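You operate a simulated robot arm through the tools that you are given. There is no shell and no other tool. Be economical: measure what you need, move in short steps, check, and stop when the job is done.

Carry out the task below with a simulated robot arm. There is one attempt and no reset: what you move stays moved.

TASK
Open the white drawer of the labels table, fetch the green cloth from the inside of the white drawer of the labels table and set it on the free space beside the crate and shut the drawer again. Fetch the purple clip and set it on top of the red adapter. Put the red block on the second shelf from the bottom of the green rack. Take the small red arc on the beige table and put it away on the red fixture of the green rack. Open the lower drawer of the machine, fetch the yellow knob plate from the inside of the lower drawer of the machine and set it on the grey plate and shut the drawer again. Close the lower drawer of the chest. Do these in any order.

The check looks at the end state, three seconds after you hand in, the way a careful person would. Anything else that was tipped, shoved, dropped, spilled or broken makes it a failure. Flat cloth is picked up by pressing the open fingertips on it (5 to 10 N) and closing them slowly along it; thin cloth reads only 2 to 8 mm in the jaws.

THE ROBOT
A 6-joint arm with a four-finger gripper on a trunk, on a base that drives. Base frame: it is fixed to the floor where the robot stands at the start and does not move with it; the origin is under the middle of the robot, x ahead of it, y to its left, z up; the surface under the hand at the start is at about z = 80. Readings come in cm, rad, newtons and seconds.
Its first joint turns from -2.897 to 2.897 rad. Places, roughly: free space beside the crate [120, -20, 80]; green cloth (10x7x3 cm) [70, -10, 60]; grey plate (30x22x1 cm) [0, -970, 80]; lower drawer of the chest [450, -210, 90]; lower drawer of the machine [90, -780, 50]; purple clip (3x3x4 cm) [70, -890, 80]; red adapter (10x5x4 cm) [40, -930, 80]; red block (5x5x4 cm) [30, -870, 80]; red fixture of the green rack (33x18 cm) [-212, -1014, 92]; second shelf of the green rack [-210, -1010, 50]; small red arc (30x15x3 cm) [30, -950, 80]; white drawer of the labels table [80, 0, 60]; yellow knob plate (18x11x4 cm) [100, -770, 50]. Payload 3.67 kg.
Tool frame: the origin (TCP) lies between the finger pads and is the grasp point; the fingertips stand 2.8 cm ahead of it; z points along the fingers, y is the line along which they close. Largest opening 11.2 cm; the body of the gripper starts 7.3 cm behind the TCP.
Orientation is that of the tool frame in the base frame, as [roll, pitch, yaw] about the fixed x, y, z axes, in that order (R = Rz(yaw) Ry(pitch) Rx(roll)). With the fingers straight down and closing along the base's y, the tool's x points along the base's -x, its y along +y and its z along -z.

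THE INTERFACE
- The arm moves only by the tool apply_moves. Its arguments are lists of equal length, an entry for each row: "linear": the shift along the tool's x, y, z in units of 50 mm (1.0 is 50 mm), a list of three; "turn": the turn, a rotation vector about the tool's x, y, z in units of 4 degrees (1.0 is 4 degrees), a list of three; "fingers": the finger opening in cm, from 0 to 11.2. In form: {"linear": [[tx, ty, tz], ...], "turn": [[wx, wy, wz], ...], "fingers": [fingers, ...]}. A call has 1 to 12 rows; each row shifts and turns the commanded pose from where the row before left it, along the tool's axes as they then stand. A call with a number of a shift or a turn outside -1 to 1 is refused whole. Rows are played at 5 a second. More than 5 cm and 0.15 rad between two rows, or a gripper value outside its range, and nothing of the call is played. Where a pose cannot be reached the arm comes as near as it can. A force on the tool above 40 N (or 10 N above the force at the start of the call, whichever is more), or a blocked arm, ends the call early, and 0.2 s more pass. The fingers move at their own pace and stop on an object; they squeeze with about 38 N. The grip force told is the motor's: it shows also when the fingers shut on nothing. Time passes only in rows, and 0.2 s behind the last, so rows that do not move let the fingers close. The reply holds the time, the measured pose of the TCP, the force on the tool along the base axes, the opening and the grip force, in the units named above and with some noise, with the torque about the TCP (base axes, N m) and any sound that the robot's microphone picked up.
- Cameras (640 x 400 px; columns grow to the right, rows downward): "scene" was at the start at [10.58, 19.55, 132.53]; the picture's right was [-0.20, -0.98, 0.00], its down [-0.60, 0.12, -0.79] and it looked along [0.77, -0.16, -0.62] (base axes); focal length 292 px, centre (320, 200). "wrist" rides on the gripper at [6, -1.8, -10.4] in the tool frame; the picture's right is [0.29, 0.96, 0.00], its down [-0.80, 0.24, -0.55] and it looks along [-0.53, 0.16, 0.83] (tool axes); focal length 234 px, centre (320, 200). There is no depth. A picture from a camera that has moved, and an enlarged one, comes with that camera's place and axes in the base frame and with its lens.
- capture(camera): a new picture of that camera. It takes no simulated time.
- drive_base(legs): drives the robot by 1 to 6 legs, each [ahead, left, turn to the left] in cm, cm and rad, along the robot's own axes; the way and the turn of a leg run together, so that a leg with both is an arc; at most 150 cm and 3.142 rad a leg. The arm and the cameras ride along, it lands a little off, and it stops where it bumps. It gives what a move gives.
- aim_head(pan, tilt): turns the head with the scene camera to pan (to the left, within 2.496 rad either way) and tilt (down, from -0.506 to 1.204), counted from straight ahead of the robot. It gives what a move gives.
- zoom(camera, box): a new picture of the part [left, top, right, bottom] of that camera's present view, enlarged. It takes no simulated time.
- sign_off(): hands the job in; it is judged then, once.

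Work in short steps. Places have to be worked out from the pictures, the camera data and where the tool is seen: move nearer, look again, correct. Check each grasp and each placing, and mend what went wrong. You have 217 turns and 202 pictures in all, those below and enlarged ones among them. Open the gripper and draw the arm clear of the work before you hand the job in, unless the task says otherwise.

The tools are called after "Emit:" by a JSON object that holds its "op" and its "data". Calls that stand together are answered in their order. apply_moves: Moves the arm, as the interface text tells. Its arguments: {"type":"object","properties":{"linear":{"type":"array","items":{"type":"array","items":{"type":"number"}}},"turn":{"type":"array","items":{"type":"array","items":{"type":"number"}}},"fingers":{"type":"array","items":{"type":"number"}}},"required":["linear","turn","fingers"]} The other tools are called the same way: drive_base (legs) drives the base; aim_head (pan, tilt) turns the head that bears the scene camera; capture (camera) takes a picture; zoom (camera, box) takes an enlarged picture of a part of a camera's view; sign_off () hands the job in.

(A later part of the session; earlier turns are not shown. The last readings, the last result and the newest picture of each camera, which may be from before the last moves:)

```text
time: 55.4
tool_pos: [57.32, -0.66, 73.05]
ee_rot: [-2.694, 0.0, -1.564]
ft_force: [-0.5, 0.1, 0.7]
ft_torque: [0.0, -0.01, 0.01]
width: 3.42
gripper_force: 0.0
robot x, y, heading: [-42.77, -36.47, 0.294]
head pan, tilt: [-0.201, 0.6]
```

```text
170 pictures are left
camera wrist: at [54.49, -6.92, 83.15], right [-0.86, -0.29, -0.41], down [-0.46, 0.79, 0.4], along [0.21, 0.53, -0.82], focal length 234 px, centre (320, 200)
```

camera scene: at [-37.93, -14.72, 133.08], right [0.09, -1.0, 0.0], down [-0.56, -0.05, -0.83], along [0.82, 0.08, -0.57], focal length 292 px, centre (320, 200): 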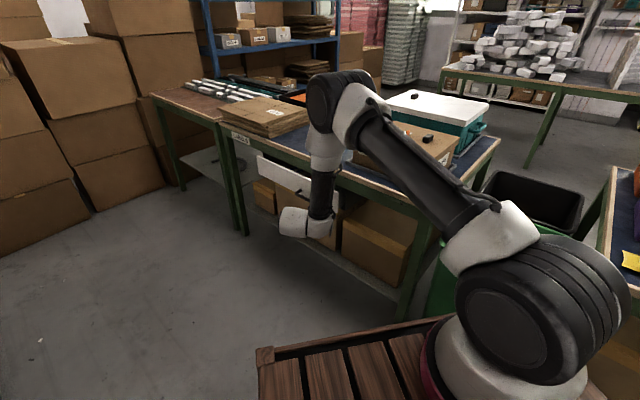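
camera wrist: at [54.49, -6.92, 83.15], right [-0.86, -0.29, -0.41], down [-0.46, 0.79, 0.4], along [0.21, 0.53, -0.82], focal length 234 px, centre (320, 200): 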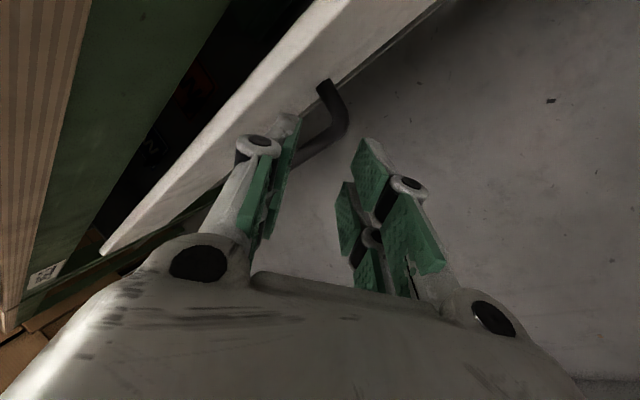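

The bar now lies between the fingers' planes. I'll nudge 0.4 cm away from the front and descend about 5.5 cm along the tool.

Emit:
{"op": "apply_moves", "data": {"linear": [[0, 0.08, 0.2], [0, 0, 0.3], [0, 0, 0.3], [0, 0, 0.3]], "turn": [[0, 0, 0], [0, 0, 0], [0, 0, 0], [0, 0, 0]], "fingers": [3.2, 3.2, 3.2, 3.2]}}

Emit:
{"op": "capture", "data": {"camera": "wrist"}}

```text
time: 56.4
tool_pos: [59.31, -0.75, 68.04]
ee_rot: [-2.692, -0.002, -1.563]
ft_force: [0.1, -1.1, 0.0]
ft_torque: [0.04, 0.0, 0.02]
width: 3.2
gripper_force: 0.1
robot x, y, heading: [-42.45, -36.43, 0.297]
head pan, tilt: [-0.201, 0.6]
```

```text
169 pictures are left
camera wrist: at [56.49, -6.93, 78.02], right [-0.86, -0.29, -0.42], down [-0.46, 0.79, 0.4], along [0.21, 0.53, -0.82], focal length 234 px, centre (320, 200)
```

wrist: 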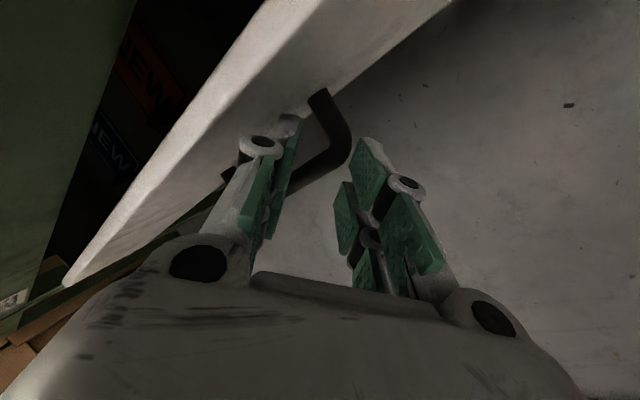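

No contact, with the bar about 3 cm ahead. I'll advance 3 cm more.

Emit:
{"op": "apply_moves", "data": {"linear": [[0, 0, 0.2], [0, 0, 0.2], [0, 0, 0.2], [0, 0, 0]], "turn": [[0, 0, 0], [0, 0, 0], [0, 0, 0], [0, 0, 0]], "fingers": [3.2, 3.2, 3.2, 3.2]}}

Emit:
{"op": "capture", "data": {"camera": "wrist"}}

```text
time: 57.0
tool_pos: [60.56, -0.95, 66.86]
ee_rot: [-2.683, 0.004, -1.568]
ft_force: [-3.1, -4.4, 12.4]
ft_torque: [0.2, -0.26, -0.2]
width: 3.7
gripper_force: 2.7
robot x, y, heading: [-42.2, -36.39, 0.294]
head pan, tilt: [-0.201, 0.6]
stopped in row 3: the force on the tool passed its limit at 45 N (the readings are from after the stop); the commanded pose is now the measured one
```

```text
168 pictures are left
camera wrist: at [57.71, -7.02, 76.79], right [-0.86, -0.29, -0.42], down [-0.46, 0.79, 0.39], along [0.22, 0.53, -0.82], focal length 234 px, centre (320, 200)
```

wrist: 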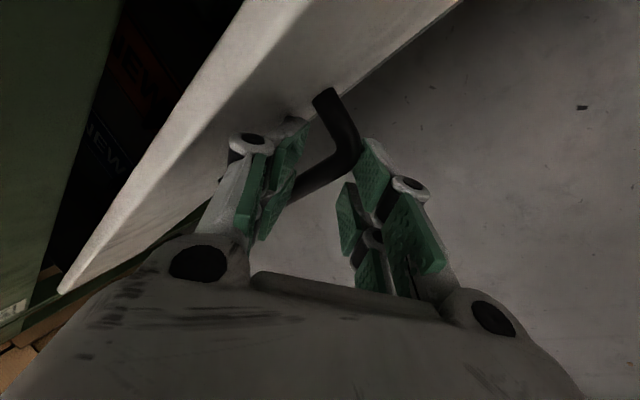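

A finger is pressing on the bar, which sits nearer the outer finger. I'll back up 1 cm, shift 1 cm outward with a slightly wider opening, and try again.

Emit:
{"op": "apply_moves", "data": {"linear": [[0, 0, -0.24], [0, 0.22, 0], [0, 0, 0.2], [0, 0, 0.2], [0, 0, 0.1]], "turn": [[0, 0, 0], [0, 0, 0], [0, 0, 0], [0, 0, 0], [0, 0, 0]], "fingers": [3.4, 3.4, 3.4, 3.4, 3.4]}}

Emit:
{"op": "capture", "data": {"camera": "wrist"}}

```text
time: 58.1
tool_pos: [60.5, -0.72, 66.42]
ee_rot: [-2.673, 0.012, -1.568]
ft_force: [0.7, -1.9, 17.6]
ft_torque: [0.09, -0.32, -0.25]
width: 4.48
gripper_force: 5.5
robot x, y, heading: [-42.48, -36.2, 0.294]
head pan, tilt: [-0.201, 0.6]
stopped in row 5: the force on the tool passed its limit at 46 N (the readings are from after the stop); the commanded pose is now the measured one
```

```text
167 pictures are left
camera wrist: at [57.45, -6.9, 76.34], right [-0.85, -0.29, -0.44], down [-0.47, 0.79, 0.39], along [0.23, 0.54, -0.81], focal length 234 px, centre (320, 200)
```

wrist: 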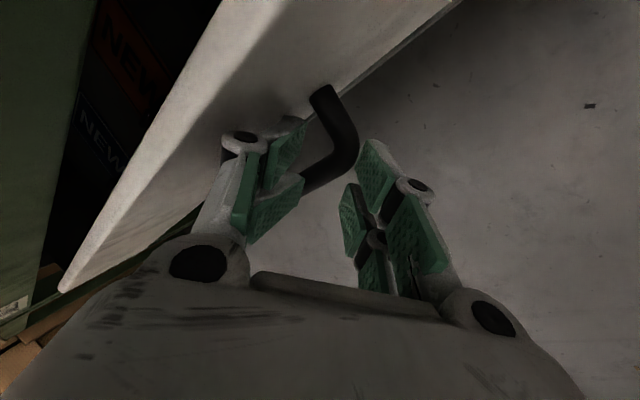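

Checking the table edge lines in the pictures: the table front isn't parallel to Y. It runs along (0.57, 0.82), so the drawer pulls out along (−0.82, +0.57), which explains the slip. I'll retreat along the tool and yaw it −35° about vertical to square up with the drawer.

Emit:
{"op": "apply_moves", "data": {"linear": [[0, 0, -0.6], [0, 0, -0.8], [0, 0, -0.6], [0, 0, 0], [0, 0, 0], [0, 0, 0], [0, 0, 0], [0, 0, 0], [0, 0, 0], [0, 0, 0], [0, 0, 0]], "turn": [[0, 0, 0], [0, 0, 0], [0, 0, 0], [0, 0.476, 0.985], [0, 0.476, 0.985], [0, 0.476, 0.985], [0, 0.476, 0.985], [0, 0.476, 0.985], [0, 0.476, 0.985], [0, 0.476, 0.985], [0, 0.476, 0.985]], "fingers": [4.4, 4, 4, 4, 4, 4, 4, 4, 4, 4, 4]}}

Emit:
{"op": "capture", "data": {"camera": "wrist"}}

Emit:
{"op": "zoom", "data": {"camera": "scene", "box": [230, 130, 390, 230]}}

```text
time: 60.5
tool_pos: [55.93, -0.93, 75.0]
ee_rot: [-2.684, 0.015, -2.177]
ft_force: [0.2, -0.2, -0.6]
ft_torque: [0.01, 0.01, 0.0]
width: 3.99
gripper_force: 0.0
robot x, y, heading: [-42.43, -36.2, 0.29]
head pan, tilt: [-0.201, 0.6]
```

```text
166 pictures are left
camera wrist: at [50.0, -4.34, 84.98], right [-0.87, 0.26, -0.43], down [0.07, 0.91, 0.4], along [0.49, 0.32, -0.81], focal length 234 px, centre (320, 200)
```

wrist: 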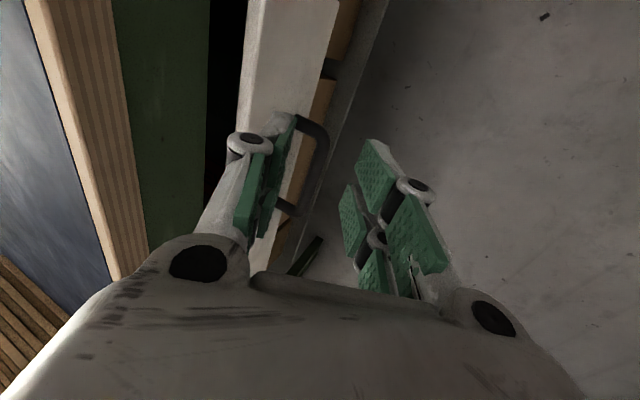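

```text
4.00 times, centred on (310, 180) of scene
camera zoom: at [-37.93, -14.74, 133.08], right [0.09, -1.0, 0.0], down [-0.56, -0.05, -0.83], along [0.82, 0.08, -0.57], focal length 1166 px, centre (360, 280)
```

zoom: 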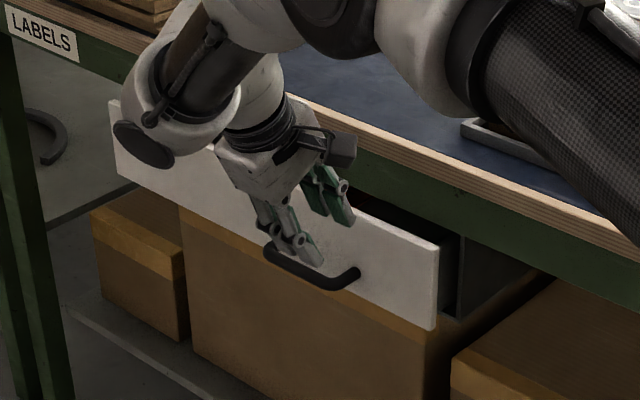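

Now squared up, the handle is about −4 cm in tool x, +0.7 in y and 8 cm ahead. I'll shift over it and approach part way.

Emit:
{"op": "apply_moves", "data": {"linear": [[-0.4, 0.13, 0], [-0.4, 0.13, 0], [0, 0, 0.5], [0, 0, 0.4]], "turn": [[0, 0, 0], [0, 0, 0], [0, 0, 0], [0, 0, 0]], "fingers": [3.2, 3.2, 3.2, 3.2]}}

Emit:
{"op": "capture", "data": {"camera": "wrist"}}

Emit:
{"op": "zoom", "data": {"camera": "scene", "box": [230, 130, 390, 230]}}

```text
time: 61.5
tool_pos: [58.94, 2.21, 70.37]
ee_rot: [-2.684, 0.017, -2.176]
ft_force: [-0.1, -0.7, -1.0]
ft_torque: [0.01, 0.05, 0.02]
width: 3.21
gripper_force: 0.1
robot x, y, heading: [-42.78, -36.12, 0.293]
head pan, tilt: [-0.201, 0.6]
```

```text
164 pictures are left
camera wrist: at [53.02, -1.36, 80.35], right [-0.87, 0.26, -0.43], down [0.07, 0.91, 0.4], along [0.49, 0.32, -0.81], focal length 234 px, centre (320, 200)
```

wrist: 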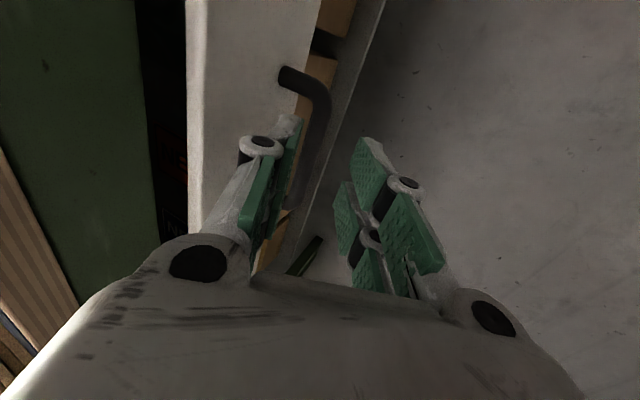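

```text
4.00 times, centred on (310, 180) of scene
camera zoom: at [-37.95, -14.74, 133.08], right [0.09, -1.0, 0.0], down [-0.56, -0.05, -0.83], along [0.82, 0.08, -0.56], focal length 1166 px, centre (360, 280)
```

zoom: 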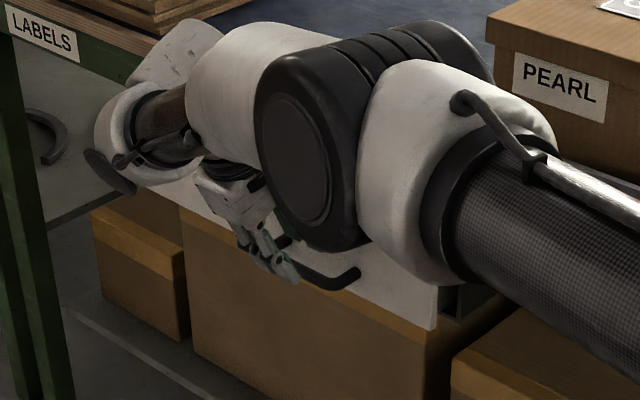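

Alignment is good: the bar is slightly toward the inner finger and about 4 cm ahead. I'll advance 3.8 cm and close.

Emit:
{"op": "apply_moves", "data": {"linear": [[0, 0, 0.26], [0, 0, 0.26], [0, 0, 0.24], [0, 0, 0]], "turn": [[0, 0, 0], [0, 0, 0], [0, 0, 0], [0, 0, 0]], "fingers": [3.2, 3.2, 3.2, 3.2]}}

Emit:
{"op": "capture", "data": {"camera": "wrist"}}

```text
time: 62.5
tool_pos: [59.75, 0.9, 67.02]
ee_rot: [-2.685, 0.014, -2.18]
ft_force: [0.3, -0.4, 0.3]
ft_torque: [0.01, 0.0, 0.01]
width: 3.22
gripper_force: 0.1
out of reach, approached as far as the arm can: row 3
robot x, y, heading: [-42.76, -36.56, 0.297]
head pan, tilt: [-0.201, 0.6]
```

```text
162 pictures are left
camera wrist: at [53.87, -2.55, 77.03], right [-0.87, 0.26, -0.43], down [0.07, 0.91, 0.4], along [0.49, 0.32, -0.81], focal length 234 px, centre (320, 200)
```

wrist: 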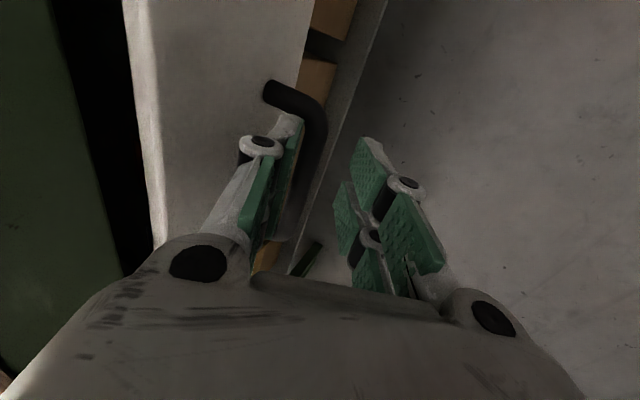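

The bar is between the fingers. Close.

Emit:
{"op": "apply_moves", "data": {"linear": [[0, 0, 0], [0, 0, 0], [0, 0, 0]], "turn": [[0, 0, 0], [0, 0, 0], [0, 0, 0]], "fingers": [2, 1, 0.5]}}

Emit:
{"op": "capture", "data": {"camera": "wrist"}}

```text
time: 63.3
tool_pos: [59.71, 0.96, 67.4]
ee_rot: [-2.683, 0.019, -2.178]
ft_force: [0.5, -4.0, 17.2]
ft_torque: [-0.52, -0.06, -0.14]
width: 0.83
gripper_force: 3.4
robot x, y, heading: [-42.32, -36.61, 0.294]
head pan, tilt: [-0.201, 0.6]
```

```text
161 pictures are left
camera wrist: at [53.89, -2.57, 77.24], right [-0.87, 0.26, -0.43], down [0.07, 0.91, 0.41], along [0.5, 0.32, -0.81], focal length 234 px, centre (320, 200)
```

wrist: 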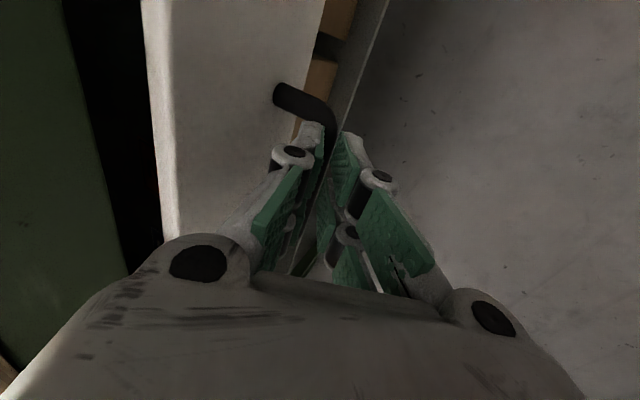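

It has the bar at the fingertips (0.8 cm). I'll squeeze fully and test-pull along the drawer's axis.

Emit:
{"op": "apply_moves", "data": {"linear": [[0, 0, 0], [0, 0, 0], [0, 0.09, -0.044], [0, 0.18, -0.088], [0, 0.18, -0.088], [0, 0.18, -0.088]], "turn": [[0, 0, 0], [0, 0, 0], [0, 0, 0], [0, 0, 0], [0, 0, 0], [0, 0, 0]], "fingers": [0, 0, 0, 0, 0, 0]}}

Emit:
{"op": "capture", "data": {"camera": "wrist"}}

```text
time: 64.7
tool_pos: [56.76, 2.92, 67.14]
ee_rot: [-2.685, 0.018, -2.179]
ft_force: [2.6, 3.6, 20.6]
ft_torque: [-0.43, -0.17, 0.06]
width: 0.01
gripper_force: 36.0
robot x, y, heading: [-42.19, -36.53, 0.294]
head pan, tilt: [-0.201, 0.6]
```

```text
160 pictures are left
camera wrist: at [50.84, -0.56, 77.04], right [-0.87, 0.26, -0.43], down [0.07, 0.91, 0.4], along [0.49, 0.32, -0.81], focal length 234 px, centre (320, 200)
```

wrist: 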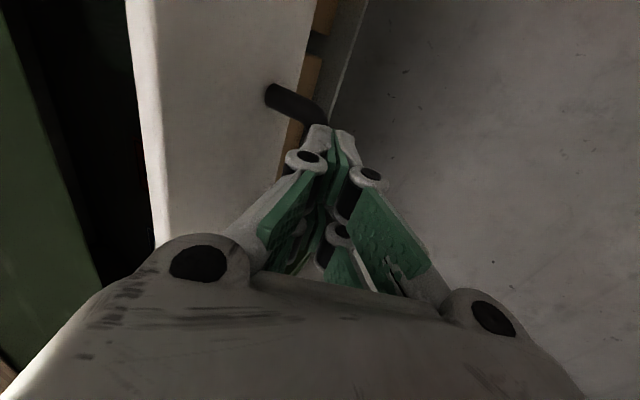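

The hand slipped to the top of the bar but the drawer came out a few more cm. The gap behind the front is now wide enough to grip the front panel itself; I'll lift and measure its top edge.

Emit:
{"op": "apply_moves", "data": {"linear": [[0, 0, -0.8], [0, 0, -0.8], [0, 0, -0.6]], "turn": [[0, 0, 0], [0, 0, 0], [0, 0, 0]], "fingers": [1, 4, 4]}}

Emit:
{"op": "capture", "data": {"camera": "wrist"}}

Emit:
{"op": "capture", "data": {"camera": "scene"}}

```text
time: 65.5
tool_pos: [52.59, 5.38, 76.92]
ee_rot: [-2.685, 0.014, -2.178]
ft_force: [-0.3, 0.5, 0.0]
ft_torque: [-0.02, 0.01, -0.03]
width: 3.99
gripper_force: 0.0
robot x, y, heading: [-42.49, -36.51, 0.291]
head pan, tilt: [-0.201, 0.6]
```

```text
159 pictures are left
camera wrist: at [46.71, 1.93, 86.88], right [-0.87, 0.26, -0.43], down [0.08, 0.91, 0.4], along [0.49, 0.32, -0.81], focal length 234 px, centre (320, 200)
```

wrist: 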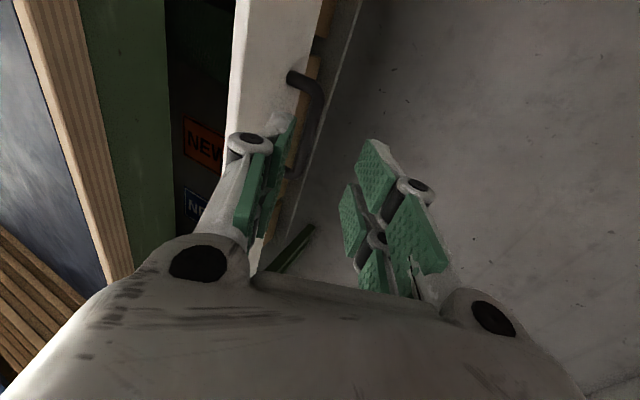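

```text
158 pictures are left
camera scene: at [-37.9, -14.73, 133.07], right [0.09, -1.0, 0.0], down [-0.56, -0.05, -0.82], along [0.82, 0.08, -0.57], focal length 292 px, centre (320, 200)
```

scene: 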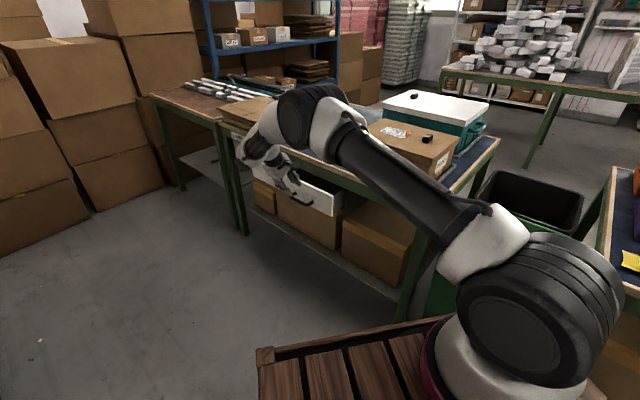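

The panel's top edge is at about z 71.5, n≈51 (along the drawer axis), with roughly 5 cm of gap behind it. I'll move above it, 6 cm right of the handle, at z 77.

Emit:
{"op": "apply_moves", "data": {"linear": [[0.37, -0.63, 0.31], [0.37, -0.63, 0.31], [0.37, -0.63, 0.31]], "turn": [[0, 0, 0], [0, 0, 0], [0, 0, 0]], "fingers": [4, 4, 4]}}

Emit:
{"op": "capture", "data": {"camera": "wrist"}}

Emit:
{"op": "capture", "data": {"camera": "scene"}}

```text
time: 66.3
tool_pos: [58.27, -4.88, 76.7]
ee_rot: [-2.685, 0.017, -2.177]
ft_force: [-0.3, 0.4, 0.6]
ft_torque: [-0.06, -0.03, -0.02]
width: 3.99
gripper_force: 0.1
robot x, y, heading: [-42.41, -36.13, 0.291]
head pan, tilt: [-0.201, 0.6]
```

```text
157 pictures are left
camera wrist: at [52.36, -8.28, 86.73], right [-0.87, 0.26, -0.43], down [0.07, 0.91, 0.4], along [0.49, 0.32, -0.81], focal length 234 px, centre (320, 200)
```

wrist: 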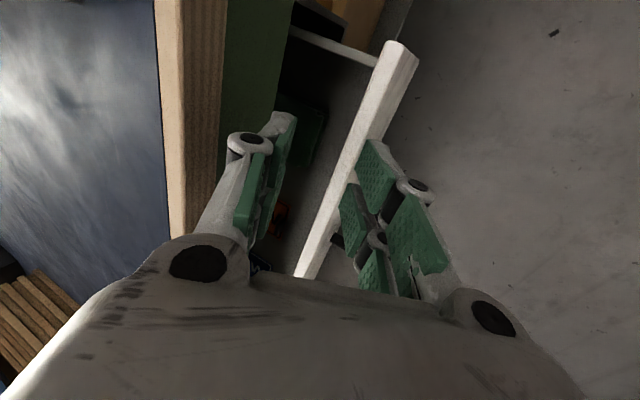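

```text
156 pictures are left
camera scene: at [-37.97, -14.7, 133.07], right [0.09, -1.0, 0.0], down [-0.56, -0.05, -0.83], along [0.82, 0.08, -0.56], focal length 292 px, centre (320, 200)
```

scene: 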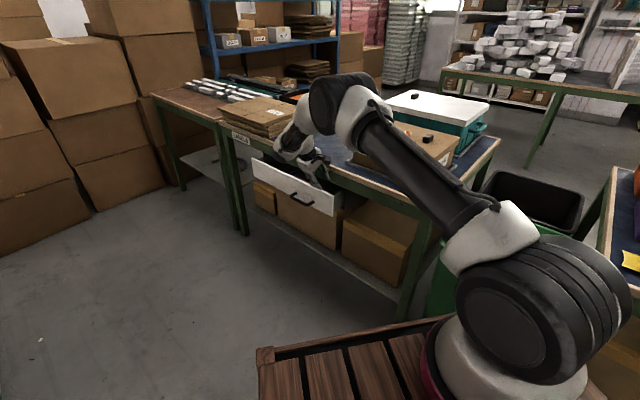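

The panel top passes between the fingers, about 2.4 cm toward the outer one. I'll correct and descend along the tool.

Emit:
{"op": "apply_moves", "data": {"linear": [[0, 0.48, 0], [0, 0, 0.35], [0, 0, 0.35]], "turn": [[0, 0, 0], [0, 0, 0], [0, 0, 0]], "fingers": [4, 4, 4]}}

Emit:
{"op": "capture", "data": {"camera": "wrist"}}

```text
time: 67.1
tool_pos: [57.87, -4.62, 72.65]
ee_rot: [-2.685, 0.018, -2.178]
ft_force: [0.3, 0.2, -0.8]
ft_torque: [0.0, -0.01, 0.01]
width: 3.98
gripper_force: 0.0
robot x, y, heading: [-42.46, -36.46, 0.295]
head pan, tilt: [-0.201, 0.6]
```

```text
155 pictures are left
camera wrist: at [51.85, -8.06, 82.56], right [-0.87, 0.26, -0.43], down [0.07, 0.91, 0.4], along [0.49, 0.32, -0.81], focal length 234 px, centre (320, 200)
```

wrist: 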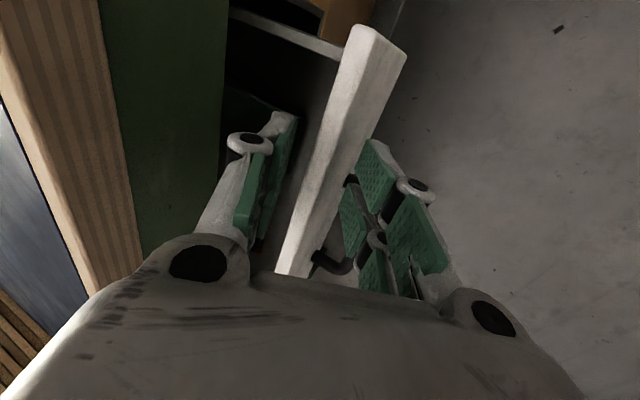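

The panel is between the fingers. I'll descend 1.5 cm more and close.

Emit:
{"op": "apply_moves", "data": {"linear": [[0, 0, 0.3], [0, 0, 0], [0, 0, 0], [0, 0, 0], [0, 0, 0]], "turn": [[0, 0, 0], [0, 0, 0], [0, 0, 0], [0, 0, 0], [0, 0, 0]], "fingers": [4, 3, 2, 1, 0.5]}}

Emit:
{"op": "capture", "data": {"camera": "wrist"}}

```text
time: 68.3
tool_pos: [58.32, -4.98, 71.25]
ee_rot: [-2.686, 0.017, -2.18]
ft_force: [0.4, 4.6, -7.0]
ft_torque: [1.92, 0.28, -2.1]
width: 2.38
gripper_force: 45.3
robot x, y, heading: [-42.49, -36.21, 0.287]
head pan, tilt: [-0.201, 0.6]
```

```text
154 pictures are left
camera wrist: at [52.41, -8.5, 81.23], right [-0.87, 0.26, -0.43], down [0.07, 0.91, 0.41], along [0.49, 0.32, -0.81], focal length 234 px, centre (320, 200)
```

wrist: 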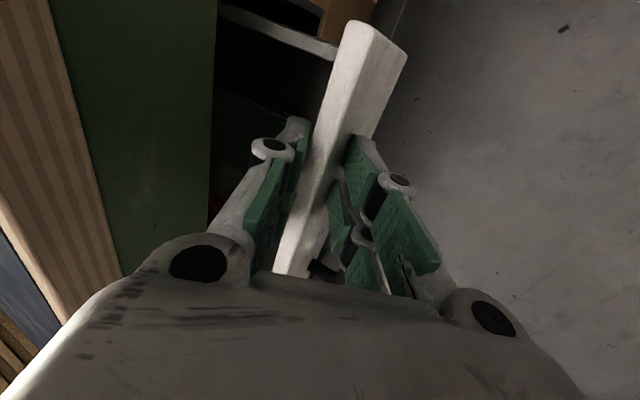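

A firm grip on the panel (2.4 cm). Pull along the drawer axis by about 15 cm.

Emit:
{"op": "apply_moves", "data": {"linear": [[0, 0.13, -0.065], [0, 0.27, -0.132], [0, 0.27, -0.132], [0, 0.27, -0.132], [0, 0.27, -0.132], [0, 0.27, -0.132], [0, 0.27, -0.132], [0, 0.27, -0.132], [0, 0.27, -0.132], [0, 0.27, -0.132], [0, 0.27, -0.132]], "turn": [[0, 0, 0], [0, 0, 0], [0, 0, 0], [0, 0, 0], [0, 0, 0], [0, 0, 0], [0, 0, 0], [0, 0, 0], [0, 0, 0], [0, 0, 0], [0, 0, 0]], "fingers": [0.5, 0.5, 0.5, 0.5, 0.5, 0.5, 0.5, 0.5, 0.5, 0.5, 0.5]}}

Emit:
{"op": "capture", "data": {"camera": "wrist"}}

Emit:
{"op": "capture", "data": {"camera": "scene"}}

```text
time: 70.7
tool_pos: [45.55, 4.3, 71.26]
ee_rot: [-2.685, 0.019, -2.177]
ft_force: [18.6, 26.0, 8.6]
ft_torque: [1.6, 0.26, -1.78]
width: 2.37
gripper_force: 45.1
robot x, y, heading: [-42.52, -36.64, 0.295]
head pan, tilt: [-0.201, 0.6]
```

```text
153 pictures are left
camera wrist: at [39.55, 0.74, 81.25], right [-0.87, 0.26, -0.43], down [0.07, 0.91, 0.41], along [0.5, 0.32, -0.81], focal length 234 px, centre (320, 200)
```

wrist: 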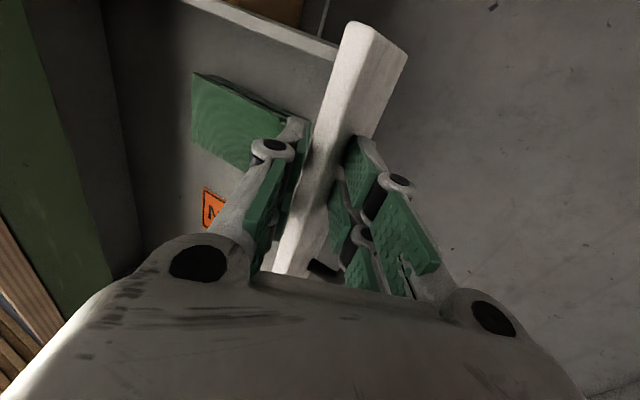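

```text
152 pictures are left
camera scene: at [-37.91, -14.67, 133.07], right [0.09, -1.0, 0.0], down [-0.56, -0.05, -0.82], along [0.82, 0.08, -0.57], focal length 292 px, centre (320, 200)
```

scene: 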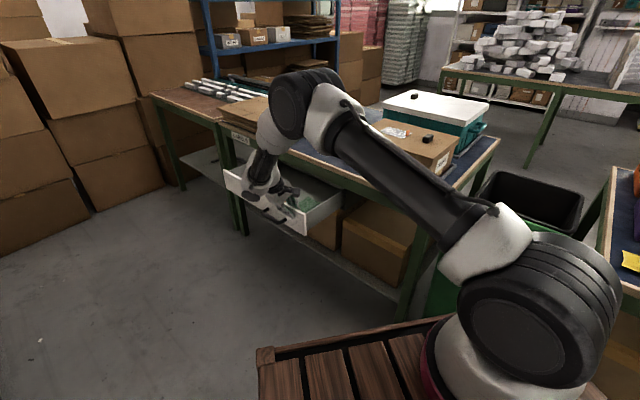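

The drawer is open about 24 cm and the green cloth is visible inside near [60, −1, 62]. I'll release the panel, lift, straighten the tool to vertical, then drive closer.

Emit:
{"op": "apply_moves", "data": {"linear": [[0, 0, 0], [0, 0, 0], [0, -0.25, -0.5], [0, -0.25, -0.5], [0, -0.4, -0.8], [0, -0.4, -0.8], [0, 0, -0.6], [0, 0, -0.6], [0, 0, -0.6], [0, 0, 0], [0, 0, 0], [0, 0, 0]], "turn": [[0, 0, 0], [0, 0, 0], [0, 0, 0], [0, 0, 0], [0, 0, 0], [-1, 0, 0], [-1, 0, 0], [-1, 0, 0], [-1, 0, 0], [-1, 0, 0], [-1, 0, 0], [-0.55, 0, 0]], "fingers": [4.5, 4.5, 4.5, 5, 6, 6, 6, 6, 6, 6, 6, 6]}}

Emit:
{"op": "drive_base", "data": {"legs": [[17, 0, 0]]}}

Emit:
{"op": "capture", "data": {"camera": "wrist"}}

Emit:
{"op": "capture", "data": {"camera": "scene"}}

```text
time: 73.3
tool_pos: [43.06, 5.24, 94.44]
ee_rot: [3.14, 0.017, -2.177]
ft_force: [-1.0, -0.4, -0.5]
ft_torque: [-0.03, 0.01, 0.01]
width: 6.0
gripper_force: 0.0
robot x, y, heading: [-42.12, -36.32, 0.297]
head pan, tilt: [-0.201, 0.6]
```

```text
time: 74.7
tool_pos: [59.27, 10.34, 94.42]
ee_rot: [3.142, 0.015, -2.176]
ft_force: [-0.1, 0.8, -0.3]
ft_torque: [0.03, 0.03, 0.01]
width: 6.0
gripper_force: 0.0
robot x, y, heading: [-25.9, -31.6, 0.297]
head pan, tilt: [-0.201, 0.6]
```

```text
151 pictures are left
camera wrist: at [57.31, 4.14, 104.53], right [-0.95, 0.31, 0.0], down [0.25, 0.78, 0.57], along [0.18, 0.54, -0.82], focal length 234 px, centre (320, 200)
```

wrist: 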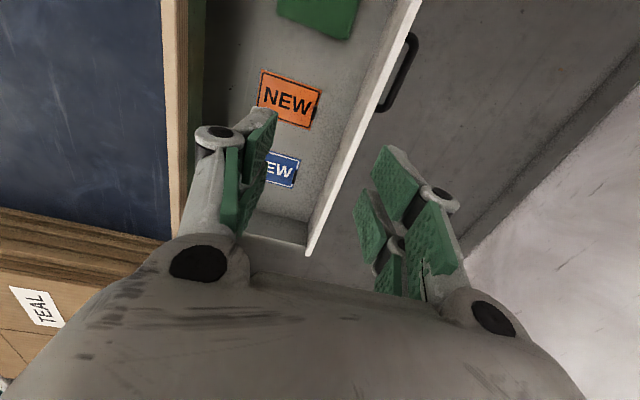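

```text
150 pictures are left
camera scene: at [-21.63, -9.77, 133.08], right [0.09, -1.0, 0.0], down [-0.56, -0.05, -0.82], along [0.82, 0.08, -0.57], focal length 292 px, centre (320, 200)
```

scene: 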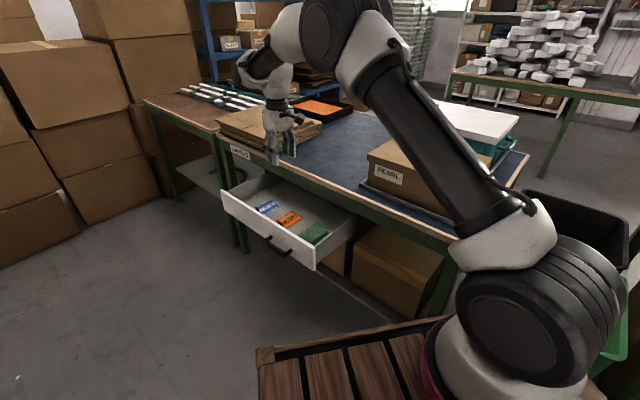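

Clear view of the drawer and the green cloth. I'll zoom in for its position and shape.

Emit:
{"op": "zoom", "data": {"camera": "scene", "box": [220, 170, 380, 270]}}

```text
4.00 times, centred on (300, 220) of scene
camera zoom: at [-21.63, -9.77, 133.08], right [0.09, -1.0, 0.0], down [-0.56, -0.05, -0.82], along [0.82, 0.08, -0.57], focal length 1166 px, centre (400, 120)
```

zoom: 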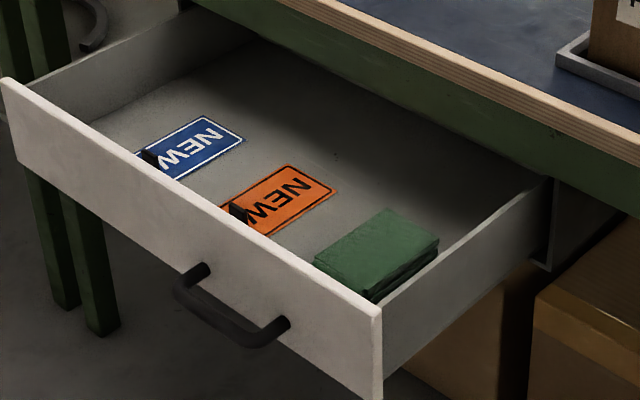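

The cloth is a folded stack lying along the drawer axis, with its centre near [58.5, 0, 62]. I'll turn the tool 90° so the fingers close across its 7 cm width, with the camera facing away from the table.

Emit:
{"op": "apply_moves", "data": {"linear": [[0, 0, 0], [0, 0, 0], [0, 0, 0], [0, 0, 0], [0, 0, 0], [0, 0, 0], [0, 0, 0], [0, 0, 0], [0, 0, 0], [0, 0, 0], [0, 0, 0], [0, 0, 0]], "turn": [[0, 0, 1], [0, 0, 1], [0, 0, 1], [0, 0, 1], [0, 0, 1], [0, 0, 1], [0, 0, 1], [0, 0, 1], [0, 0, 1], [0, 0, 1], [0, 0, 1], [0, 0, 1]], "fingers": [10, 10, 10, 10, 10, 10, 10, 10, 10, 10, 10, 10]}}

Emit:
{"op": "apply_moves", "data": {"linear": [[0, 0, 0], [0, 0, 0], [0, 0, 0], [0, 0, 0], [0, 0, 0], [0, 0, 0], [0, 0, 0], [0, 0, 0], [0, 0, 0], [0, 0, 0], [0, 0, 0]], "turn": [[0, 0, 1], [0, 0, 1], [0, 0, 1], [0, 0, 1], [0, 0, 1], [0, 0, 1], [0, 0, 1], [0, 0, 1], [0, 0, 1], [0, 0, 1], [0, 0, 0.5]], "fingers": [10, 10, 10, 10, 10, 10, 10, 10, 10, 10, 10]}}

```text
time: 77.3
tool_pos: [59.46, 10.46, 94.28]
ee_rot: [3.129, 0.01, -3.016]
ft_force: [-0.1, 0.4, 0.1]
ft_torque: [-0.02, -0.01, 0.0]
width: 10.0
gripper_force: 0.1
robot x, y, heading: [-26.1, -31.75, 0.296]
head pan, tilt: [-0.201, 0.6]
```

```text
time: 79.7
tool_pos: [59.29, 10.25, 94.26]
ee_rot: [3.127, -0.001, 2.535]
ft_force: [0.2, -0.3, 0.2]
ft_torque: [-0.01, 0.04, -0.02]
width: 9.99
gripper_force: 0.1
robot x, y, heading: [-26.14, -31.23, 0.3]
head pan, tilt: [-0.201, 0.6]
```

All reached. Now move above the cloth and down to z≈78, then look.

Emit:
{"op": "apply_moves", "data": {"linear": [[-0.26, -0.44, 0.2], [-0.26, -0.44, 0.2], [-0.26, -0.44, 0.2], [-0.25, -0.44, 0.2], [0, 0, 0.8], [0, 0, 0.8], [0, 0, 0.8]], "turn": [[0, 0, 0], [0, 0, 0], [0, 0, 0], [0, 0, 0], [0, 0, 0], [0, 0, 0], [0, 0, 0]], "fingers": [10, 10, 10, 10, 10, 10, 10]}}

Emit:
{"op": "capture", "data": {"camera": "wrist"}}

Emit:
{"op": "zoom", "data": {"camera": "scene", "box": [220, 130, 420, 255]}}

```text
time: 81.3
tool_pos: [58.72, 0.37, 78.1]
ee_rot: [3.125, -0.001, 2.535]
ft_force: [-0.7, -0.2, 1.4]
ft_torque: [-0.02, -0.01, 0.02]
width: 10.0
gripper_force: 0.1
robot x, y, heading: [-26.19, -31.63, 0.292]
head pan, tilt: [-0.201, 0.6]
```

```text
148 pictures are left
camera wrist: at [52.66, 2.06, 88.47], right [0.31, 0.95, 0.02], down [0.79, -0.26, 0.56], along [0.53, -0.16, -0.83], focal length 234 px, centre (320, 200)
```

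wrist: 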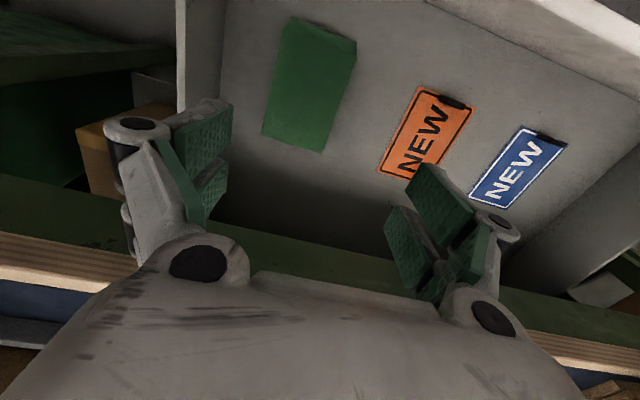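

```text
3.20 times, centred on (320, 192) of scene
camera zoom: at [-21.66, -9.79, 133.08], right [0.09, -1.0, 0.0], down [-0.56, -0.05, -0.83], along [0.82, 0.08, -0.56], focal length 933 px, centre (320, 224)
```

zoom: 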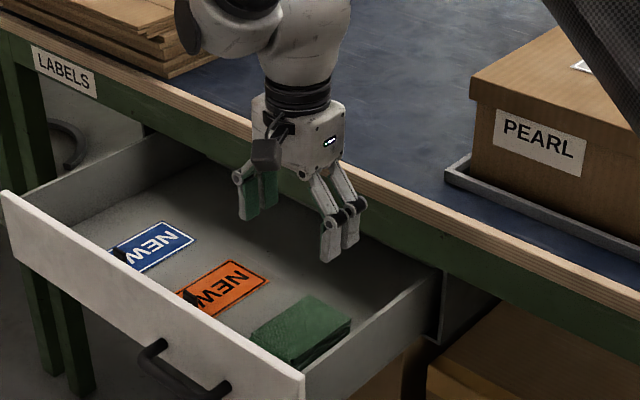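

Triangulated: the cloth's top centre is at [55.6, 0.1, 66.4] with the drawer floor near 63.4. I'll shift over it and descend to TCP z≈68.

Emit:
{"op": "apply_moves", "data": {"linear": [[0.48, -0.4, 0], [0, 0, 0.5], [0, 0, 0.5], [0, 0, 0.5], [0, 0, 0.5]], "turn": [[0, 0, 0], [0, 0, 0], [0, 0, 0], [0, 0, 0], [0, 0, 0]], "fingers": [9.4, 9.4, 9.4, 9.4, 9.4]}}

Emit:
{"op": "capture", "data": {"camera": "wrist"}}

Emit:
{"op": "zoom", "data": {"camera": "scene", "box": [240, 170, 400, 270]}}

```text
time: 82.5
tool_pos: [55.59, 0.14, 68.03]
ee_rot: [3.124, 0.001, 2.536]
ft_force: [-0.5, 0.6, 0.2]
ft_torque: [0.02, -0.05, -0.01]
width: 9.39
gripper_force: 0.1
robot x, y, heading: [-26.5, -31.37, 0.298]
head pan, tilt: [-0.201, 0.6]
```

```text
146 pictures are left
camera wrist: at [49.58, 1.83, 78.32], right [0.31, 0.95, 0.02], down [0.79, -0.26, 0.56], along [0.53, -0.16, -0.83], focal length 234 px, centre (320, 200)
```

wrist: 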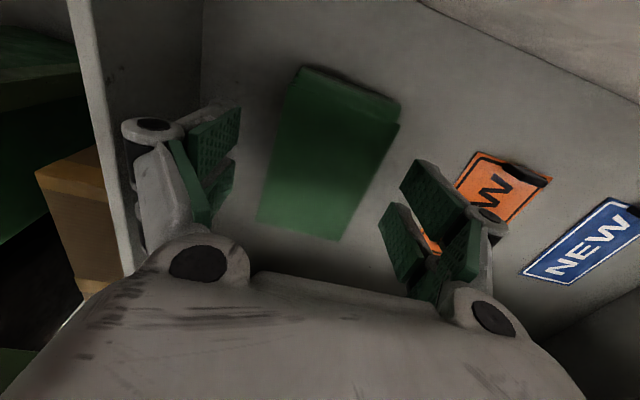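

```text
4.00 times, centred on (320, 220) of scene
camera zoom: at [-21.65, -9.78, 133.08], right [0.09, -1.0, 0.0], down [-0.56, -0.05, -0.83], along [0.82, 0.08, -0.56], focal length 1166 px, centre (320, 120)
```

zoom: 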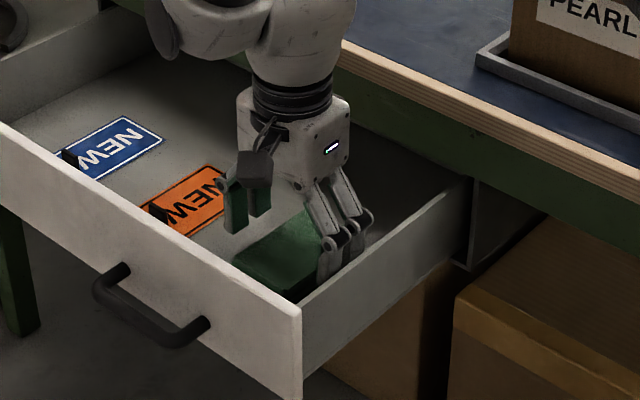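

The fingers straddle the cloth well. Descend 1.2 cm more and close slowly.

Emit:
{"op": "apply_moves", "data": {"linear": [[0, 0, 0.12], [0, 0, 0.12], [0, 0, 0], [0, 0, 0], [0, 0, 0], [0, 0, 0], [0, 0, 0], [0, 0, 0], [0, 0, 0]], "turn": [[0, 0, 0], [0, 0, 0], [0, 0, 0], [0, 0, 0], [0, 0, 0], [0, 0, 0], [0, 0, 0], [0, 0, 0], [0, 0, 0]], "fingers": [9.4, 9.4, 8.4, 7.6, 7, 6.4, 5.8, 5.4, 5]}}

Emit:
{"op": "capture", "data": {"camera": "wrist"}}

```text
time: 84.5
tool_pos: [55.61, 0.23, 67.02]
ee_rot: [3.126, -0.001, 2.536]
ft_force: [0.7, 1.4, 3.2]
ft_torque: [0.01, -0.02, -0.03]
width: 6.41
gripper_force: 37.8
robot x, y, heading: [-25.98, -31.84, 0.293]
head pan, tilt: [-0.201, 0.6]
```

```text
144 pictures are left
camera wrist: at [49.6, 1.88, 77.21], right [0.31, 0.95, 0.02], down [0.79, -0.26, 0.56], along [0.53, -0.16, -0.83], focal length 234 px, centre (320, 200)
```

wrist: 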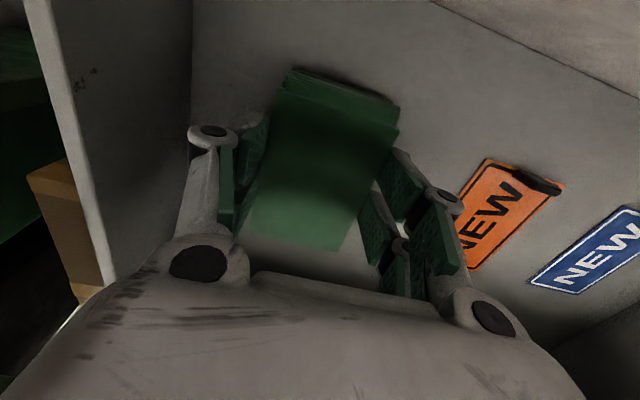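

Held at 6.4 cm with full force. Lift and check.

Emit:
{"op": "apply_moves", "data": {"linear": [[0, 0, -0.3], [0, 0, -0.6], [0, 0, -0.8], [0, 0, -0.8], [0, 0, -0.8], [0, 0, -0.8]], "turn": [[0, 0, 0], [0, 0, 0], [0, 0, 0], [0, 0, 0], [0, 0, 0], [0, 0, 0]], "fingers": [5, 5, 5, 5, 5, 5]}}

Emit:
{"op": "capture", "data": {"camera": "scene"}}

```text
time: 85.9
tool_pos: [55.43, -0.09, 87.32]
ee_rot: [3.126, -0.003, 2.536]
ft_force: [0.2, 0.7, -1.0]
ft_torque: [0.03, 0.01, 0.0]
width: 6.41
gripper_force: 38.5
robot x, y, heading: [-26.27, -31.74, 0.295]
head pan, tilt: [-0.201, 0.6]
```

```text
143 pictures are left
camera scene: at [-21.61, -9.76, 133.07], right [0.09, -1.0, 0.0], down [-0.56, -0.05, -0.82], along [0.82, 0.08, -0.57], focal length 292 px, centre (320, 200)
```

scene: 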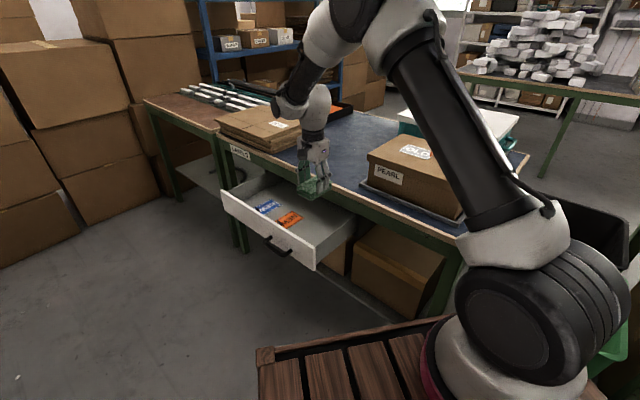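

The cloth is held. I'll set it temporarily on the table's front area so I can shut the drawer; first I raise it and drive 9 cm closer.

Emit:
{"op": "apply_moves", "data": {"linear": [[0, 0, -0.8]], "turn": [[0, 0, 0]], "fingers": [5]}}

Emit:
{"op": "drive_base", "data": {"legs": [[9, 0, 0]]}}

Emit:
{"op": "capture", "data": {"camera": "scene"}}

```text
time: 86.3
tool_pos: [55.29, -0.29, 91.42]
ee_rot: [3.125, -0.001, 2.537]
ft_force: [1.0, -0.7, -0.6]
ft_torque: [-0.03, 0.02, -0.03]
width: 6.4
gripper_force: 37.6
robot x, y, heading: [-26.49, -31.91, 0.294]
head pan, tilt: [-0.201, 0.6]
```

```text
time: 87.4
tool_pos: [64.09, 2.54, 91.33]
ee_rot: [3.125, -0.001, 2.536]
ft_force: [0.6, 0.7, -1.0]
ft_torque: [0.03, 0.03, 0.0]
width: 6.43
gripper_force: 37.5
robot x, y, heading: [-17.13, -28.92, 0.298]
head pan, tilt: [-0.201, 0.6]
```

```text
142 pictures are left
camera scene: at [-12.89, -7.09, 133.08], right [0.1, -1.0, 0.0], down [-0.56, -0.05, -0.82], along [0.82, 0.08, -0.57], focal length 292 px, centre (320, 200)
```

scene: 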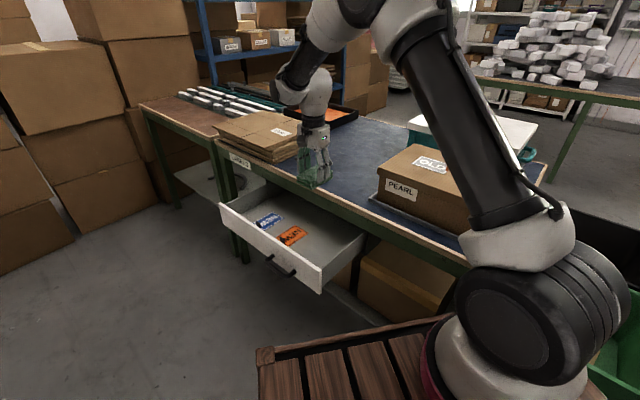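

I'll carry the cloth 15 cm in over the table (between the cardboard stack and the PEARL tray) and lower it.

Emit:
{"op": "apply_moves", "data": {"linear": [[-0.75, -0.09, 0], [-0.75, -0.09, 0], [-0.75, -0.09, 0], [-0.72, -0.09, 0], [0, 0, 0.4], [0, 0, 0.4], [0, 0, 0.4]], "turn": [[0, 0, 0], [0, 0, 0], [0, 0, 0], [0, 0, 0], [0, 0, 0], [0, 0, 0], [0, 0, 0]], "fingers": [5, 5, 5, 5, 5, 5, 5]}}

Emit:
{"op": "capture", "data": {"camera": "scene"}}

Emit:
{"op": "capture", "data": {"camera": "wrist"}}

```text
time: 89.0
tool_pos: [75.25, -7.37, 85.36]
ee_rot: [3.127, 0.001, 2.537]
ft_force: [-1.4, -0.1, 1.0]
ft_torque: [0.02, -0.03, -0.02]
width: 6.44
gripper_force: 38.0
robot x, y, heading: [-17.81, -29.26, 0.298]
head pan, tilt: [-0.201, 0.6]
```

```text
141 pictures are left
camera scene: at [-12.9, -7.11, 133.08], right [0.1, -1.0, 0.0], down [-0.56, -0.05, -0.83], along [0.82, 0.08, -0.56], focal length 292 px, centre (320, 200)
```

scene: 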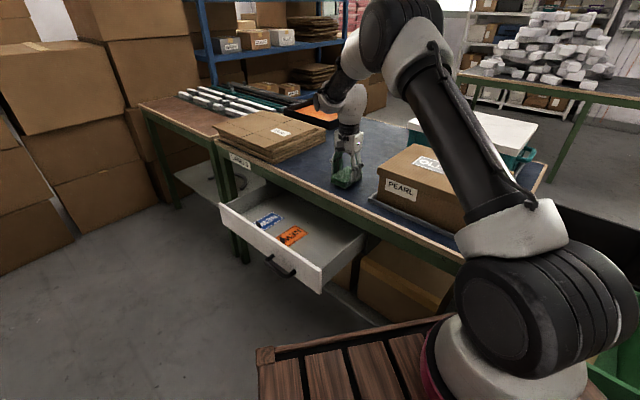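

```text
140 pictures are left
camera wrist: at [69.28, -5.68, 95.62], right [0.31, 0.95, 0.02], down [0.79, -0.26, 0.56], along [0.53, -0.16, -0.83], focal length 234 px, centre (320, 200)
```

wrist: 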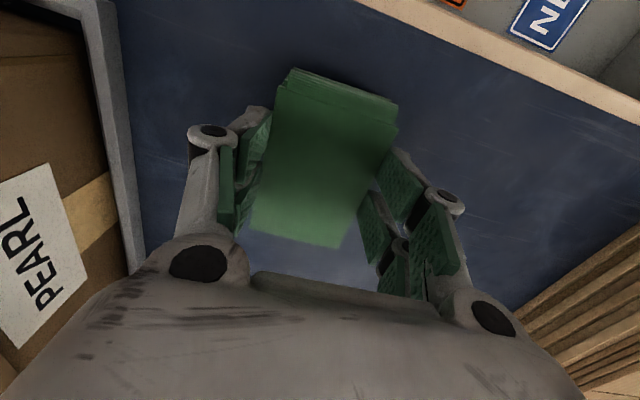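

Over free table. Lower to contact, open modestly, and lift.

Emit:
{"op": "apply_moves", "data": {"linear": [[0, 0, 0.1], [0, 0, 0.1], [0, 0, 0.1], [0, 0, 0.06], [0, 0, 0]], "turn": [[0, 0, 0], [0, 0, 0], [0, 0, 0], [0, 0, 0], [0, 0, 0]], "fingers": [5, 5, 5, 5, 5]}}

Emit:
{"op": "apply_moves", "data": {"linear": [[0, 0, 0], [0, 0, 0], [0, 0, -0.4], [0, 0, -0.8], [0, 0, -0.8], [0, 0, -0.6]], "turn": [[0, 0, 0], [0, 0, 0], [0, 0, 0], [0, 0, 0], [0, 0, 0], [0, 0, 0]], "fingers": [9, 9, 9, 9, 9, 9]}}

Emit:
{"op": "capture", "data": {"camera": "wrist"}}

```text
time: 89.8
tool_pos: [75.49, -7.3, 84.51]
ee_rot: [3.12, 0.006, 2.537]
ft_force: [-2.2, 0.1, 15.3]
ft_torque: [-0.02, 0.35, -0.06]
width: 6.4
gripper_force: 38.2
robot x, y, heading: [-17.22, -28.66, 0.294]
head pan, tilt: [-0.201, 0.6]
stopped in row 4: the force on the tool passed its limit at 45 N (the readings are from after the stop); the commanded pose is now the measured one
```

```text
time: 91.2
tool_pos: [75.07, -7.59, 97.4]
ee_rot: [3.123, 0.001, 2.537]
ft_force: [0.0, 0.3, -1.3]
ft_torque: [-0.01, 0.0, -0.02]
width: 9.05
gripper_force: 0.2
robot x, y, heading: [-17.49, -28.95, 0.294]
head pan, tilt: [-0.201, 0.6]
```

```text
139 pictures are left
camera wrist: at [69.06, -5.89, 107.68], right [0.31, 0.95, 0.02], down [0.79, -0.26, 0.56], along [0.54, -0.16, -0.83], focal length 234 px, centre (320, 200)
```

wrist: 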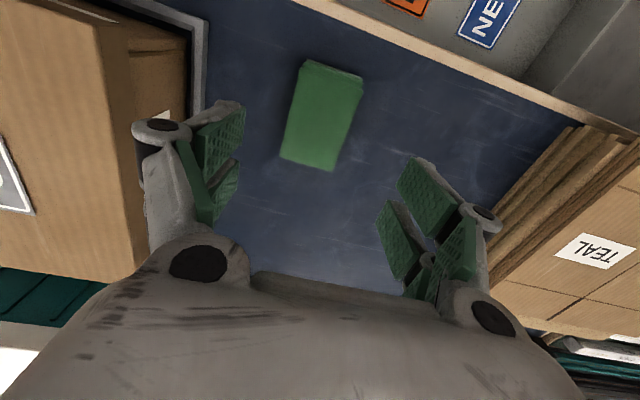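

The cloth is resting on the table. Now I take the closed gripper over to in front of the drawer panel, to the right of the handle, and down to z≈69.

Emit:
{"op": "apply_moves", "data": {"linear": [[0.8, -0.167, 0], [0.8, -0.167, 0], [0.8, -0.167, 0], [0.8, -0.167, 0], [0.8, -0.167, 0], [0.8, -0.167, 0], [0.8, -0.167, 0], [0.8, -0.167, 0], [0.8, -0.167, 0]], "turn": [[0, 0, 0], [0, 0, 0], [0, 0, 0], [0, 0, 0], [0, 0, 0], [0, 0, 0], [0, 0, 0], [0, 0, 0], [0, 0, 0]], "fingers": [9, 6, 3, 0, 0, 0, 0, 0, 0]}}

Emit:
{"op": "apply_moves", "data": {"linear": [[0, 0, 0.8], [0, 0, 0.8], [0, 0, 0.8]], "turn": [[0, 0, 0], [0, 0, 0], [0, 0, 0]], "fingers": [0, 0, 0]}}

Emit:
{"op": "capture", "data": {"camera": "wrist"}}

Emit:
{"op": "capture", "data": {"camera": "scene"}}

```text
time: 93.2
tool_pos: [41.73, 6.86, 97.17]
ee_rot: [3.121, 0.002, 2.537]
ft_force: [0.7, -1.0, 0.1]
ft_torque: [-0.03, -0.01, 0.02]
width: 0.0
gripper_force: 35.5
robot x, y, heading: [-17.69, -28.42, 0.301]
head pan, tilt: [-0.201, 0.6]
```

```text
time: 94.0
tool_pos: [41.68, 6.86, 85.07]
ee_rot: [3.12, 0.003, 2.536]
ft_force: [0.5, -1.3, 0.4]
ft_torque: [0.0, -0.04, -0.01]
width: 0.01
gripper_force: 35.9
robot x, y, heading: [-17.32, -28.97, 0.297]
head pan, tilt: [-0.201, 0.6]
```

```text
138 pictures are left
camera wrist: at [35.52, 8.55, 95.31], right [0.31, 0.95, 0.02], down [0.78, -0.26, 0.56], along [0.54, -0.16, -0.83], focal length 234 px, centre (320, 200)
```

wrist: 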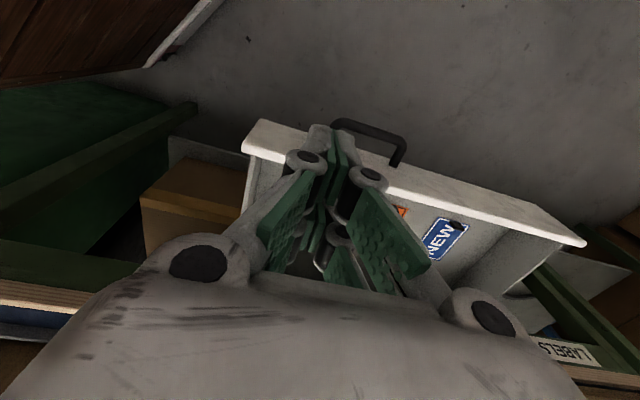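

```text
137 pictures are left
camera scene: at [-12.93, -7.12, 133.08], right [0.1, -1.0, 0.0], down [-0.56, -0.05, -0.83], along [0.82, 0.08, -0.56], focal length 292 px, centre (320, 200)
```

scene: 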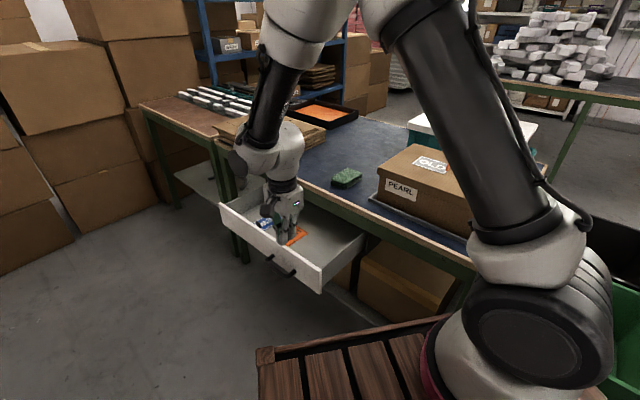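

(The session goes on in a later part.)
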